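You operate a simulated robot arm through the tools that you are given. There is no shell and no other tool. Be economical: measure what you need, move in short steps, check, and stop when the job is done.

You are at the controls of a simulated robot arm. One attempt, no reset.

TASK
Take the white shell from the door end of the mixing table and leave it on top of the purple cube.

The check looks at the end state, three seconds after you hand in, the way a careful person would. Anything else that was tipped, shoved, dropped, spilled or broken makes it a failure.

THE ROBOT
A 7-joint arm with a two-finger parallel gripper, fixed in place. Base frame: the origin is at the foot of the arm, x ahead of it, y to its left, z up; the work surface is at about z = 0. Readings come in cm, degrees, newtons and seconds.
With the tool pointing down near the work surface it reaches from about 24 to 62 cm from the base axis. Its first joint turns from -66.0 to 66.0 degrees. Payload 2.6 kg.
The tool frame sits at the grasp point between the pads (the TCP): z along the fingers, y along the line on which they close. The tips reach 3 cm beyond it. The gripper opens to 9.4 cm. The fingers are 2.8 cm wide and 1 cm thick; the gripper's body (5 by 9.6 cm) begins 5.5 cm behind the TCP.
Orientation is that of the tool frame in the base frame, as a unit quaternion [x, y, z, w]. With the fingers straight down and closing along the base's y, the tool's x points along the base's -x, its y along +y and its z along -z.

THE INTERFACE
- The arm moves only by the tool step_arm. Its argument "moves" is a list of rows, each a list of 7 numbers: the shift along the base's x, y, z in cm, then the turn, a rotation vector about the base's x, y, z in rad, then the gripper command, from -1 (shut) to 1 (fully open), values between in proportion. In form: [[tx, ty, tz, ax, ay, az, gripper], ...]. A call has 1 to 10 rows; each row is the pose to reach, as a shift and turn from the pose commanded when the call began. Rows are played at 5 a second. More than 5 cm and 8.6 degrees between two rows, or a gripper value outside its range, and nothing of the call is played. Where a pose cannot be reached the arm comes as near as it can. A force on the tool above 40 N (or 10 N above the force at the start of the call, whichever is more), or a blocked arm, ends the call early, and 0.2 s more pass. Each finger travels about 7.2 cm/s and halts on what it meets, pressing with about 24 N; the grip force reading is that of the motor and also rises with nothing between the fingers. The clock runs only during rows and for 0.2 s after the last one: add rows that repeat a pose to give the fingers time. It gives the time, the measured TCP pose, the force on the tool (base axes), the opening and the grip force at its end, in the units of the frame above (readings bear some noise).
- Cameras (640 x 400 px; columns grow to the right, rows downward): "scene" is fixed at [5.32, 46.08, 55.07]; the picture's right is [-0.58, -0.82, 0.00], its down [-0.58, 0.41, -0.70] and it looks along [0.57, -0.41, -0.71] (base axes); focal length 374 px, centre (320, 200). "wrist" rides on the gripper at [7.6, 1.4, -10.2] in the tool frame; the picture's right is [-0.18, 0.98, 0.00], its down [-0.75, -0.14, -0.64] and it looks along [-0.63, -0.12, 0.77] (tool axes); focal length 243 px, centre (320, 200). There is no depth. A picture from a camera that has moved, and an enlarged one, comes with that camera's place and axes in the base frame and with its lens. The place of the scene camera against the robot may be out by one fixed shift of up to 1.8 cm in any direction.
- get_image(camera): a new picture of that camera. It takes no simulated time.
- enlarge(camera, box): a new picture of the part [left, top, right, bottom] of that camera's present view, enlarged. It takes no simulated time.
- hand_in(): hands the job in; it is judged then, once.

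Go step by step. Nothing tells you positions but the pictures and the camera data: compare them with the known pose of the tool, close in by small moves and look again before you grip or let go. The budget is 90 turns and 42 pictures, counting those below and the enlarged ones. Unless the task says otherwise, let go and move clear before handing in, and close with one line.

The tools are called after ">>>" as a command line: name --pt "numbers of a row" for each row, then --argument value for the rest, lists and objects as JSON in quotes. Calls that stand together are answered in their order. step_arm: Moves the arm, as the interface text tells. Its arguments: {"type":"object","properties":{"moves":{"type":"array","items":{"type":"array","items":{"type":"number"}}}},"required":["moves"]} The other tools are called the same way: get_image (camera) takes a picture; enlarge (camera, box) takes an enlarged picture of a part of a camera's view; hand_in () hands the job in.

At the start:

```text
clock: 0.0
tcp_pos: [43.32, 15.3, 22.24]
tcp_rot: [0.0, 1.0, 0.0, 0.0]
ft_force: [-0.4, 0.5, -0.2]
width: 9.41
grip_force: 0.0
```

scene: 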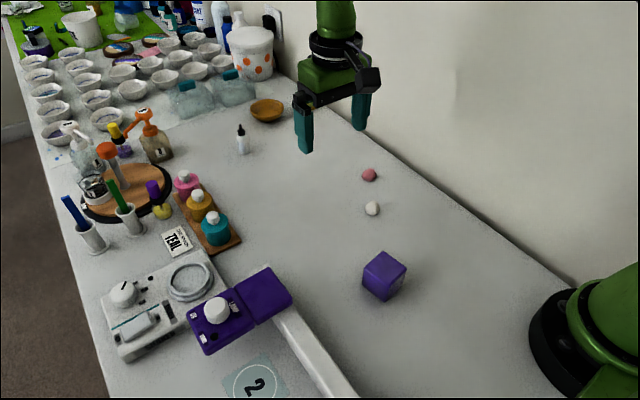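
wrist: 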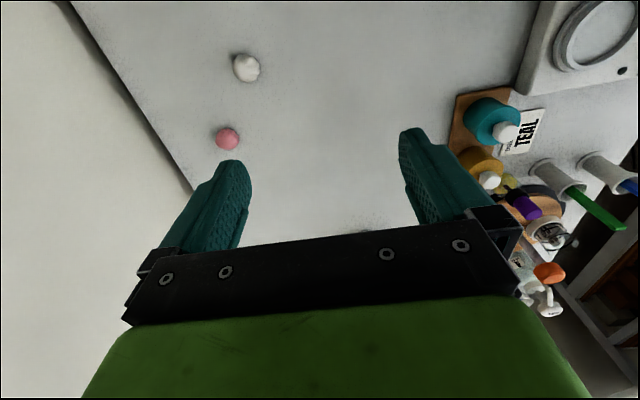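

I see a white shell near (40.5, 7) with a pink one just beyond it, and a purple cube nearer the base. I'll enlarge the views to confirm which objects they are and where they sit.

>>> enlarge --camera "scene" --box '[300, 140, 460, 320]'

>>> enlarge --camera "scene" --box '[0, 0, 320, 200]'

>>> enlarge --camera "wrist" --box '[180, 20, 340, 160]'

```text
2.22 times, centred on (380, 230) of scene
camera zoom: at [5.32, 46.08, 55.07], right [-0.58, -0.82, 0.0], down [-0.58, 0.41, -0.7], along [0.57, -0.41, -0.71], focal length 830 px, centre (187, 133)
```

zoom: 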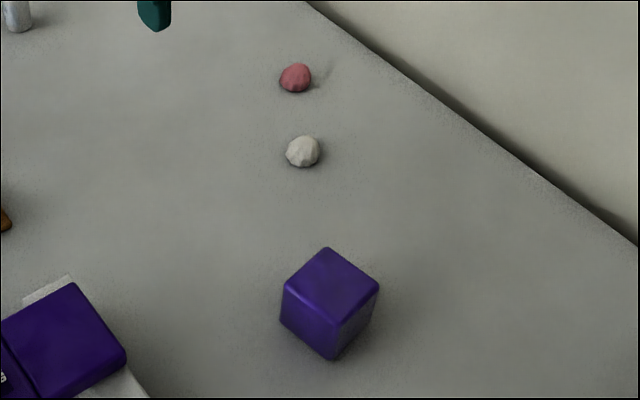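

```text
2.00 times, centred on (160, 100) of scene
camera zoom: at [5.32, 46.08, 55.07], right [-0.58, -0.82, 0.0], down [-0.58, 0.41, -0.7], along [0.57, -0.41, -0.71], focal length 747 px, centre (640, 400)
```

zoom: 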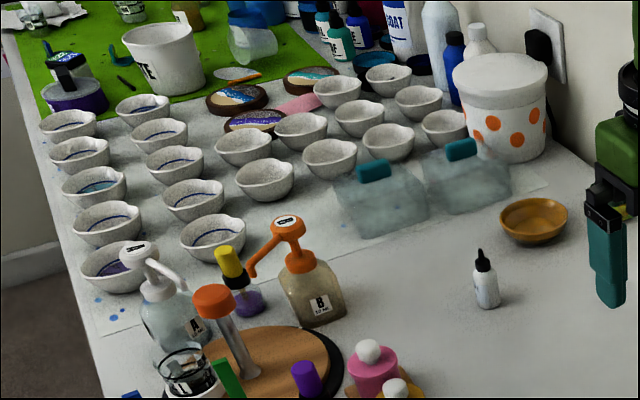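

```text
2.86 times, centred on (260, 90) of wrist
camera zoom: at [35.8, 16.66, 32.42], right [0.18, 0.98, 0.0], down [0.75, -0.14, 0.64], along [0.63, -0.12, -0.77], focal length 693 px, centre (491, 514)
```

zoom: 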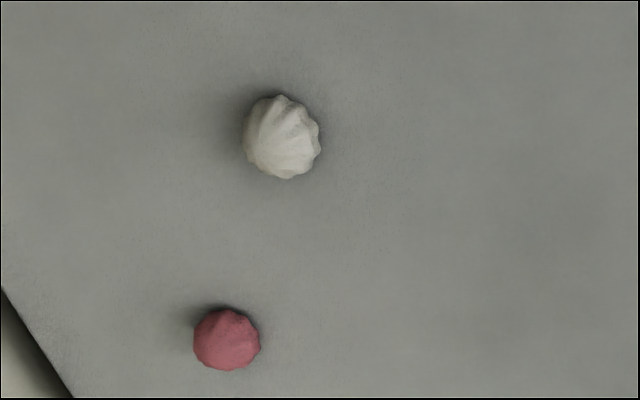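

Only one white shell is in reach, at about (40.5, 7.2). The pink one is about 10 cm further on, so there's room for the fingers. I'll move above the white shell and look again.

>>> step_arm --pt "-1 -3 -3 0 0 0 1" --pt "-2 -6 -6 0 0 0 1" --pt "-2.8 -8.1 -9 0 0 0 1" --pt "-2.8 -8.1 -12 0 0 0 1" --pt "-2.8 -8.1 -12 0 0 0 1"

>>> get_image --camera "wrist"

>>> get_image --camera "scene"

```text
clock: 1.2
tcp_pos: [40.17, 7.19, 10.01]
tcp_rot: [0.0, 1.0, 0.0, 0.0]
ft_force: [0.2, -0.1, -0.2]
width: 9.4
grip_force: 0.1
```

```text
36 pictures are left
camera wrist: at [32.55, 8.57, 20.22], right [0.18, 0.98, 0.0], down [0.75, -0.14, 0.64], along [0.63, -0.12, -0.77], focal length 243 px, centre (320, 200)
```

wrist: 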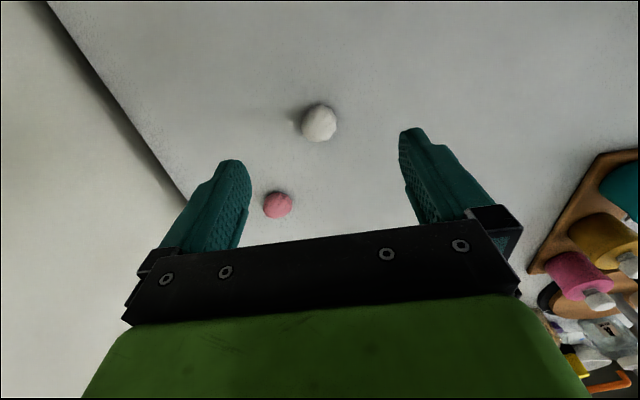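

```text
35 pictures are left
```

scene: 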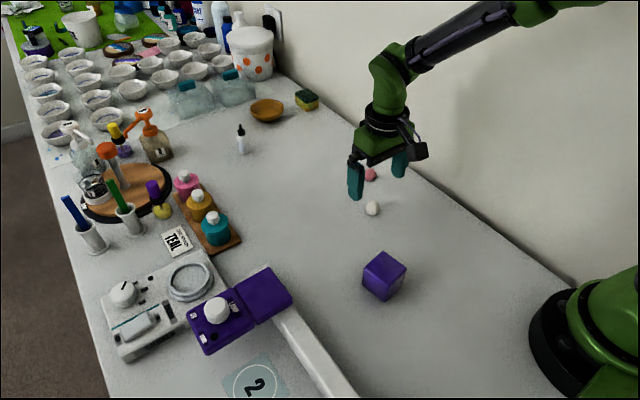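

The shell sits at (40.3, 7.0), between the fingers. I'll lower straight down to it.

>>> step_arm --pt "0.1 -0.15 -2.5 0 0 0 0.6" --pt "0.1 -0.15 -4.5 0 0 0 0.3" --pt "0.1 -0.15 -5.8 0 0 0 0.2" --pt "0.1 -0.15 -6.4 0 0 0 0.2" --pt "0.1 -0.15 -6.4 0 0 0 0.2"

>>> get_image --camera "wrist"

>>> enlarge --camera "scene" --box '[300, 140, 460, 320]'

```text
clock: 2.4
tcp_pos: [40.38, 7.01, 3.76]
tcp_rot: [0.0, 1.0, -0.001, 0.001]
ft_force: [-0.5, 0.7, 0.2]
width: 5.63
grip_force: 0.1
```

```text
34 pictures are left
camera wrist: at [32.88, 8.43, 14.05], right [0.18, 0.98, 0.0], down [0.75, -0.14, 0.64], along [0.63, -0.12, -0.77], focal length 243 px, centre (320, 200)
```

wrist: 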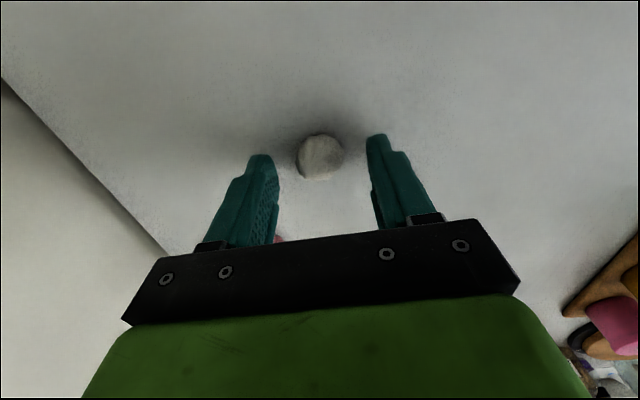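

```text
2.22 times, centred on (380, 230) of scene
camera zoom: at [5.32, 46.08, 55.07], right [-0.58, -0.82, 0.0], down [-0.58, 0.41, -0.7], along [0.57, -0.41, -0.71], focal length 830 px, centre (187, 133)
```

zoom: 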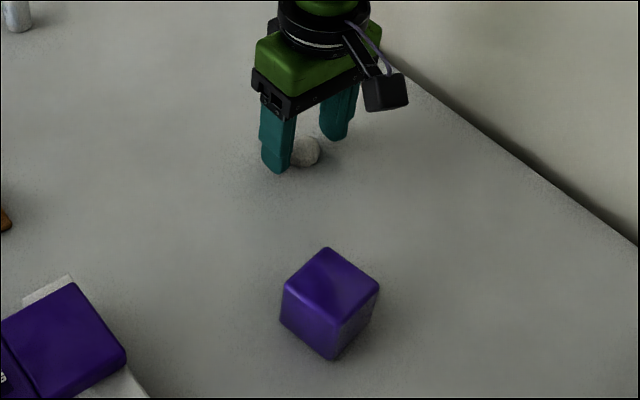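

The shell is centred between the pads. I'll close gently and check the width.

>>> step_arm --pt "-0.1 0 -0.3 0 0 0 0.0" --pt "-0.1 0 -0.3 0 0 0 -0.3" --pt "-0.1 0 -0.3 0 0 0 -0.45" --pt "-0.1 0 -0.3 0 0 0 -0.5" --pt "-0.1 0 -0.3 0 0 0 -0.5"

```text
clock: 3.6
tcp_pos: [40.43, 6.94, 3.41]
tcp_rot: [0.0, 1.0, 0.0, 0.0]
ft_force: [0.2, 0.6, 0.9]
width: 2.49
grip_force: 23.8
```

The fingers stopped at 2.5 cm with 24 N on the grip, so the shell is held. Next I'll lift it.

>>> step_arm --pt "0 0 1.5 0 0 0 -0.6" --pt "0 0 4 0 0 0 -0.6" --pt "0 0 8 0 0 0 -0.6" --pt "0 0 11 0 0 0 -0.6" --pt "0 0 11 0 0 0 -0.6"

>>> get_image --camera "wrist"

```text
clock: 4.8
tcp_pos: [40.27, 6.9, 14.7]
tcp_rot: [0.0, 1.0, 0.0, 0.0]
ft_force: [0.7, -0.1, 0.1]
width: 2.49
grip_force: 24.5
```

```text
32 pictures are left
camera wrist: at [32.79, 8.36, 25.01], right [0.18, 0.98, 0.0], down [0.75, -0.14, 0.64], along [0.63, -0.12, -0.77], focal length 243 px, centre (320, 200)
```

wrist: 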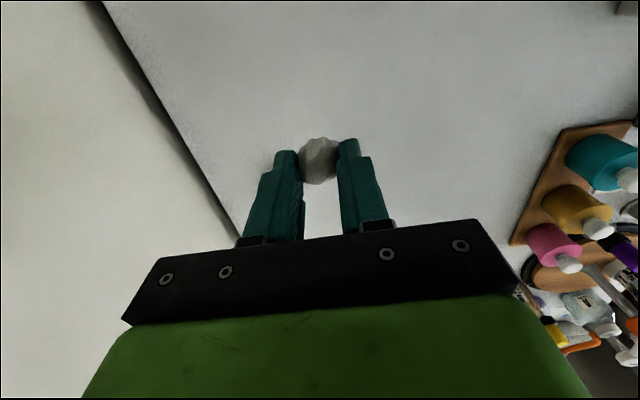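

The shell is held. I'll carry it at this height to near the cube and locate the cube with the wrist camera.

>>> step_arm --pt "-3 2.3 1 0 0 0 -0.6" --pt "-6 4.6 1.5 0 0 0 -0.6" --pt "-9 7 1.5 0 0 0 -0.6" --pt "-11.5 9.3 1.5 0 0 0 -0.6" --pt "-11.5 9.3 1.5 0 0 0 -0.6"

>>> get_image --camera "wrist"

>>> get_image --camera "scene"

```text
clock: 6.0
tcp_pos: [28.84, 16.48, 16.14]
tcp_rot: [0.001, 1.0, 0.0, 0.0]
ft_force: [-0.1, -0.3, -0.6]
width: 2.5
grip_force: 23.5
```

```text
31 pictures are left
camera wrist: at [21.46, 17.82, 26.37], right [0.18, 0.98, 0.0], down [0.75, -0.14, 0.64], along [0.63, -0.12, -0.77], focal length 243 px, centre (320, 200)
```

wrist: 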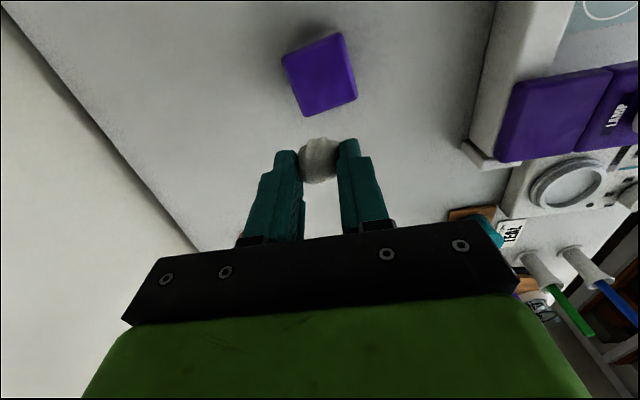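

```text
30 pictures are left
```

scene: 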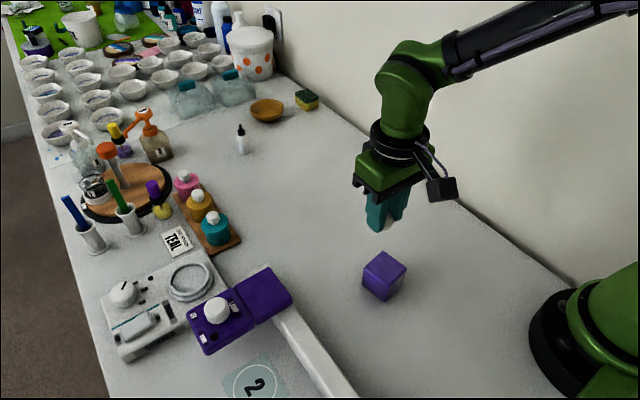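

>>> enlarge --camera "wrist" --box '[260, 10, 388, 130]'

```text
3.33 times, centred on (324, 70) of wrist
camera zoom: at [21.46, 17.82, 26.37], right [0.18, 0.98, 0.0], down [0.75, -0.14, 0.64], along [0.63, -0.12, -0.77], focal length 809 px, centre (307, 633)
```

zoom: 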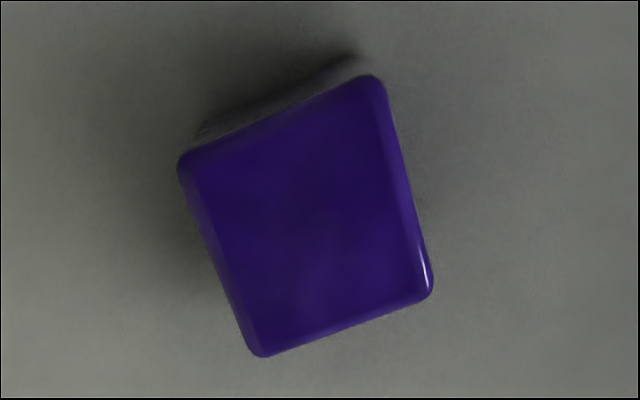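

The cube's top centre is at about (26.6, 16.9), with sides near 4.8 cm. I'll move the shell above it and check before lowering further.

>>> step_arm --pt "-1 0.2 -1 0 0 0 -0.6" --pt "-2.2 0.4 -2.5 0 0 0 -0.6" --pt "-2.2 0.4 -5 0 0 0 -0.6" --pt "-2.2 0.4 -5 0 0 0 -0.6" --pt "-2.2 0.4 -5 0 0 0 -0.6"

>>> get_image --camera "wrist"

>>> enlarge --camera "scene" --box '[320, 180, 448, 310]'

```text
clock: 7.2
tcp_pos: [26.88, 16.79, 10.88]
tcp_rot: [0.0, 1.0, 0.001, 0.001]
ft_force: [-0.1, -0.1, 0.1]
width: 2.48
grip_force: 24.4
```

```text
28 pictures are left
camera wrist: at [19.3, 18.22, 21.12], right [0.18, 0.98, 0.0], down [0.75, -0.14, 0.64], along [0.63, -0.12, -0.77], focal length 243 px, centre (320, 200)
```

wrist: 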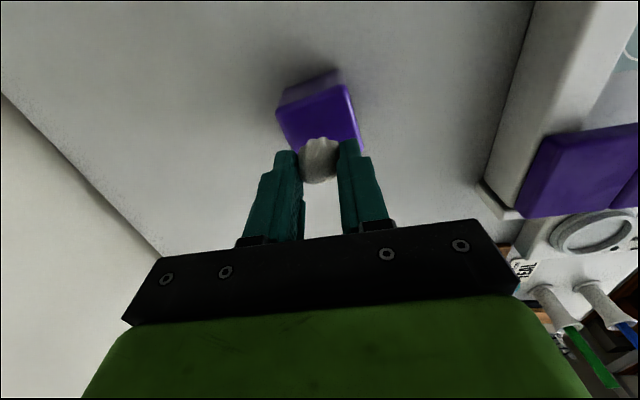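

```text
3.08 times, centred on (384, 245) of scene
camera zoom: at [5.32, 46.08, 55.07], right [-0.58, -0.82, 0.0], down [-0.58, 0.41, -0.7], along [0.57, -0.41, -0.71], focal length 1150 px, centre (123, 62)
```

zoom: 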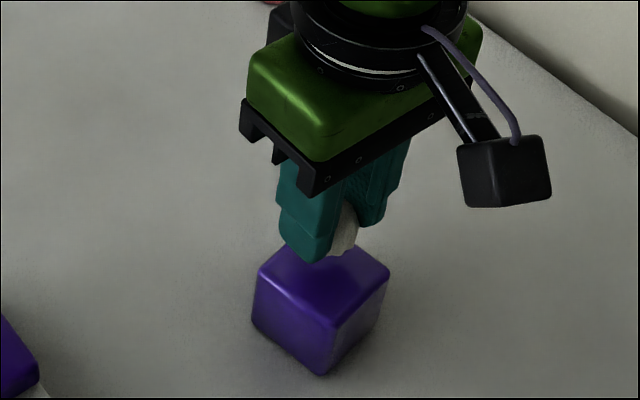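

The alignment looks right. I'll lower most of the way with a small correction in x, then check the gap.

>>> step_arm --pt "-0.1 0.1 -0.8 0 0 0 -0.6" --pt "-0.1 0.1 -1.6 0 0 0 -0.6" --pt "-0.1 0.1 -2.2 0 0 0 -0.6" --pt "-0.1 0.1 -2.2 0 0 0 -0.6"

>>> enlarge --camera "wrist" --box '[256, 80, 384, 200]'

>>> enlarge --camera "scene" --box '[340, 220, 430, 310]'

```text
clock: 8.2
tcp_pos: [26.89, 16.94, 8.69]
tcp_rot: [0.001, 1.0, 0.0, 0.0]
ft_force: [-0.1, -0.4, 0.2]
width: 2.46
grip_force: 24.1
```

```text
3.33 times, centred on (320, 140) of wrist
camera zoom: at [19.26, 18.31, 18.98], right [0.18, 0.98, 0.0], down [0.75, -0.14, 0.64], along [0.63, -0.12, -0.77], focal length 809 px, centre (320, 400)
```

zoom: 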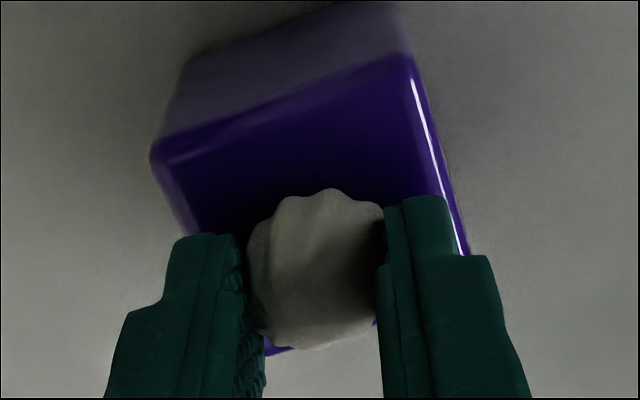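

```text
4.44 times, centred on (385, 265) of scene
camera zoom: at [5.32, 46.08, 55.07], right [-0.58, -0.82, 0.0], down [-0.58, 0.41, -0.7], along [0.57, -0.41, -0.71], focal length 1661 px, centre (31, -89)
```

zoom: 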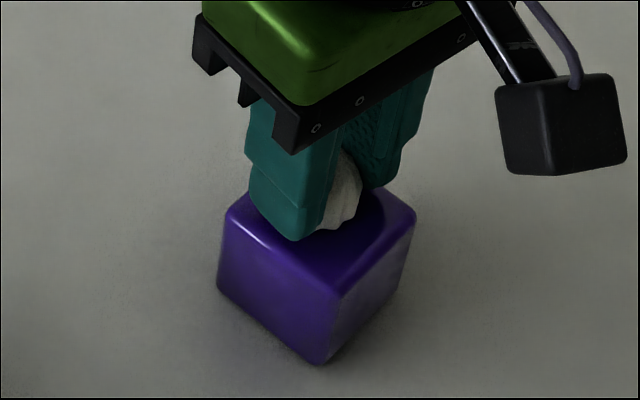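

The shell is centred on the cube and sits just above it, at (26.6, 16.85) against the cube's (26.6, 16.9). I'll lower slowly and watch the force.

>>> step_arm --pt "0 0 -0.2 0 0 0 -0.6" --pt "0 0 -0.4 0 0 0 -0.6" --pt "0 0 -0.4 0 0 0 -0.6"

>>> enlarge --camera "scene" --box '[340, 220, 430, 310]'

```text
clock: 9.0
tcp_pos: [27.07, 16.9, 8.44]
tcp_rot: [0.001, 1.0, 0.0, 0.002]
ft_force: [-0.6, 0.5, 15.8]
width: 2.49
grip_force: 24.3
```

```text
4.44 times, centred on (385, 265) of scene
camera zoom: at [5.31, 46.08, 55.08], right [-0.58, -0.82, 0.0], down [-0.58, 0.41, -0.7], along [0.57, -0.41, -0.71], focal length 1661 px, centre (31, -89)
```

zoom: 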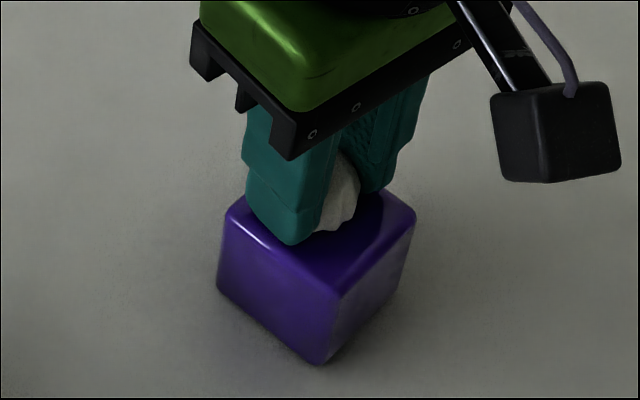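

The shell has touched the cube, with about 16 N of push. I'll ease off a little before letting go.

>>> step_arm --pt "0 0 0.15 0 0 0 -0.6" --pt "0 0 0.15 0 0 0 -0.6"

```text
clock: 9.6
tcp_pos: [26.81, 16.76, 8.38]
tcp_rot: [0.001, 1.0, -0.001, -0.001]
ft_force: [0.5, 0.8, 0.3]
width: 2.48
grip_force: 24.4
```

The push is gone. I'll settle a touch lower and open slowly.

>>> step_arm --pt "0 0 -0.06 0 0 0 -0.6" --pt "0 0 -0.06 0 0 0 -0.45" --pt "0 0 -0.06 0 0 0 -0.38" --pt "0 0 -0.06 0 0 0 -0.3" --pt "0 0 -0.06 0 0 0 -0.2" --pt "0 0 -0.06 0 0 0 -0.05" --pt "0 0 -0.06 0 0 0 0.1" --pt "0 0 -0.06 0 0 0 0.1"

>>> enlarge --camera "wrist" --box '[236, 70, 404, 210]'

>>> enlarge --camera "scene" --box '[340, 220, 430, 310]'

```text
clock: 11.4
tcp_pos: [26.83, 16.92, 8.52]
tcp_rot: [0.0, 1.0, 0.0, 0.0]
ft_force: [-0.9, 0.8, 0.0]
width: 5.19
grip_force: 0.2
```

```text
2.86 times, centred on (320, 140) of wrist
camera zoom: at [19.26, 18.26, 18.72], right [0.18, 0.98, 0.0], down [0.75, -0.14, 0.64], along [0.63, -0.12, -0.77], focal length 693 px, centre (320, 371)
```

zoom: 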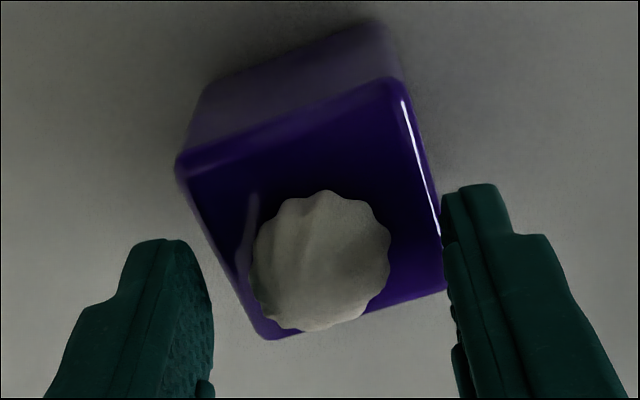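

```text
4.44 times, centred on (385, 265) of scene
camera zoom: at [5.32, 46.08, 55.07], right [-0.58, -0.82, 0.0], down [-0.58, 0.41, -0.7], along [0.57, -0.41, -0.71], focal length 1661 px, centre (31, -89)
```

zoom: 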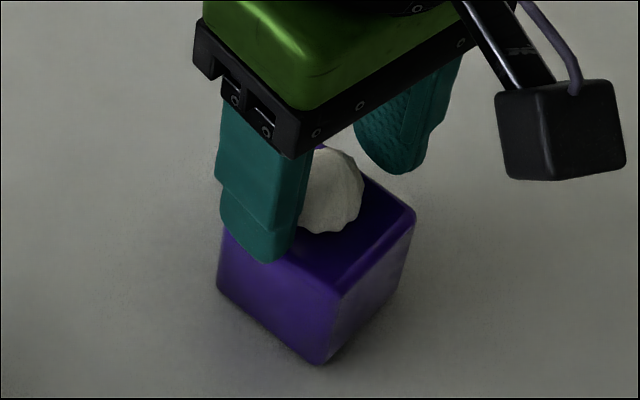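

The shell rests on the cube and the fingers are free of it. I'll raise straight up, then check the result.

>>> step_arm --pt "0 0 1 0 0 0 0.15" --pt "0 0 3 0 0 0 0.15" --pt "0 0 6 0 0 0 0.15" --pt "0 0 10 0 0 0 0.15" --pt "3 -2 12 0 0 0 0.15" --pt "6 -4 12 0 0 0 0.15" --pt "6 -4 12 0 0 0 0.15"

>>> get_image --camera "scene"

>>> enlarge --camera "scene" --box '[340, 220, 430, 310]'

>>> get_image --camera "wrist"

```text
clock: 13.0
tcp_pos: [32.71, 12.67, 20.16]
tcp_rot: [0.0, 1.0, 0.001, 0.0]
ft_force: [-0.3, 0.4, -0.2]
width: 5.41
grip_force: 0.0
```

```text
21 pictures are left
```

scene: 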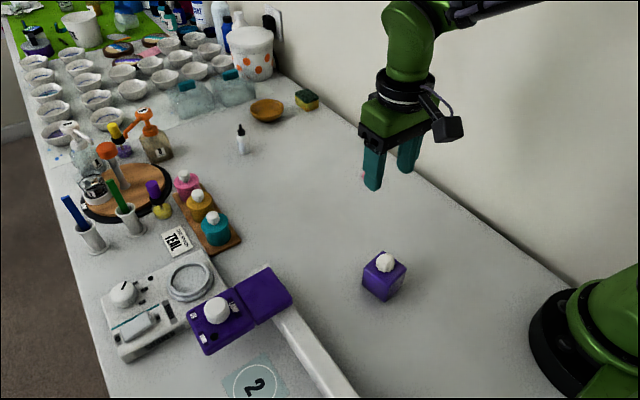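

```text
4.44 times, centred on (385, 265) of scene
camera zoom: at [5.32, 46.08, 55.07], right [-0.58, -0.82, 0.0], down [-0.58, 0.41, -0.7], along [0.57, -0.41, -0.71], focal length 1661 px, centre (31, -89)
```

zoom: 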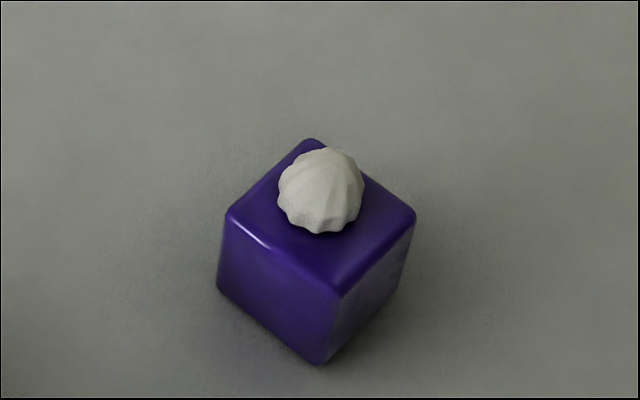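

```text
19 pictures are left
camera wrist: at [25.17, 14.2, 30.49], right [0.18, 0.98, 0.0], down [0.75, -0.14, 0.64], along [0.63, -0.12, -0.77], focal length 243 px, centre (320, 200)
```

wrist: 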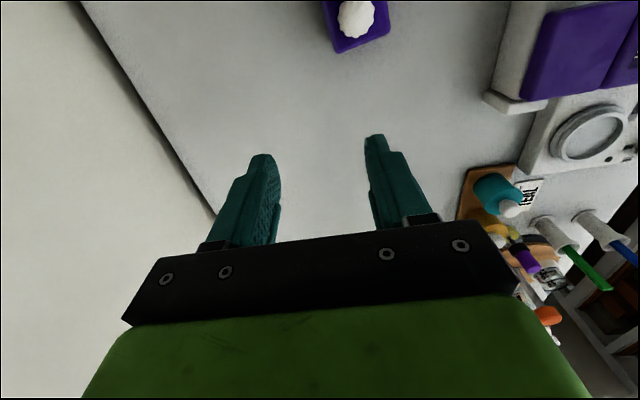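

The white shell sits steady near the middle of the purple cube, and the cube hasn't moved. The arm is clear, so I'm handing in.

>>> hand_in

```text
The job is handed in.
```

The white shell is on top of the purple cube, the gripper has let go and moved clear, and I saw nothing else disturbed.
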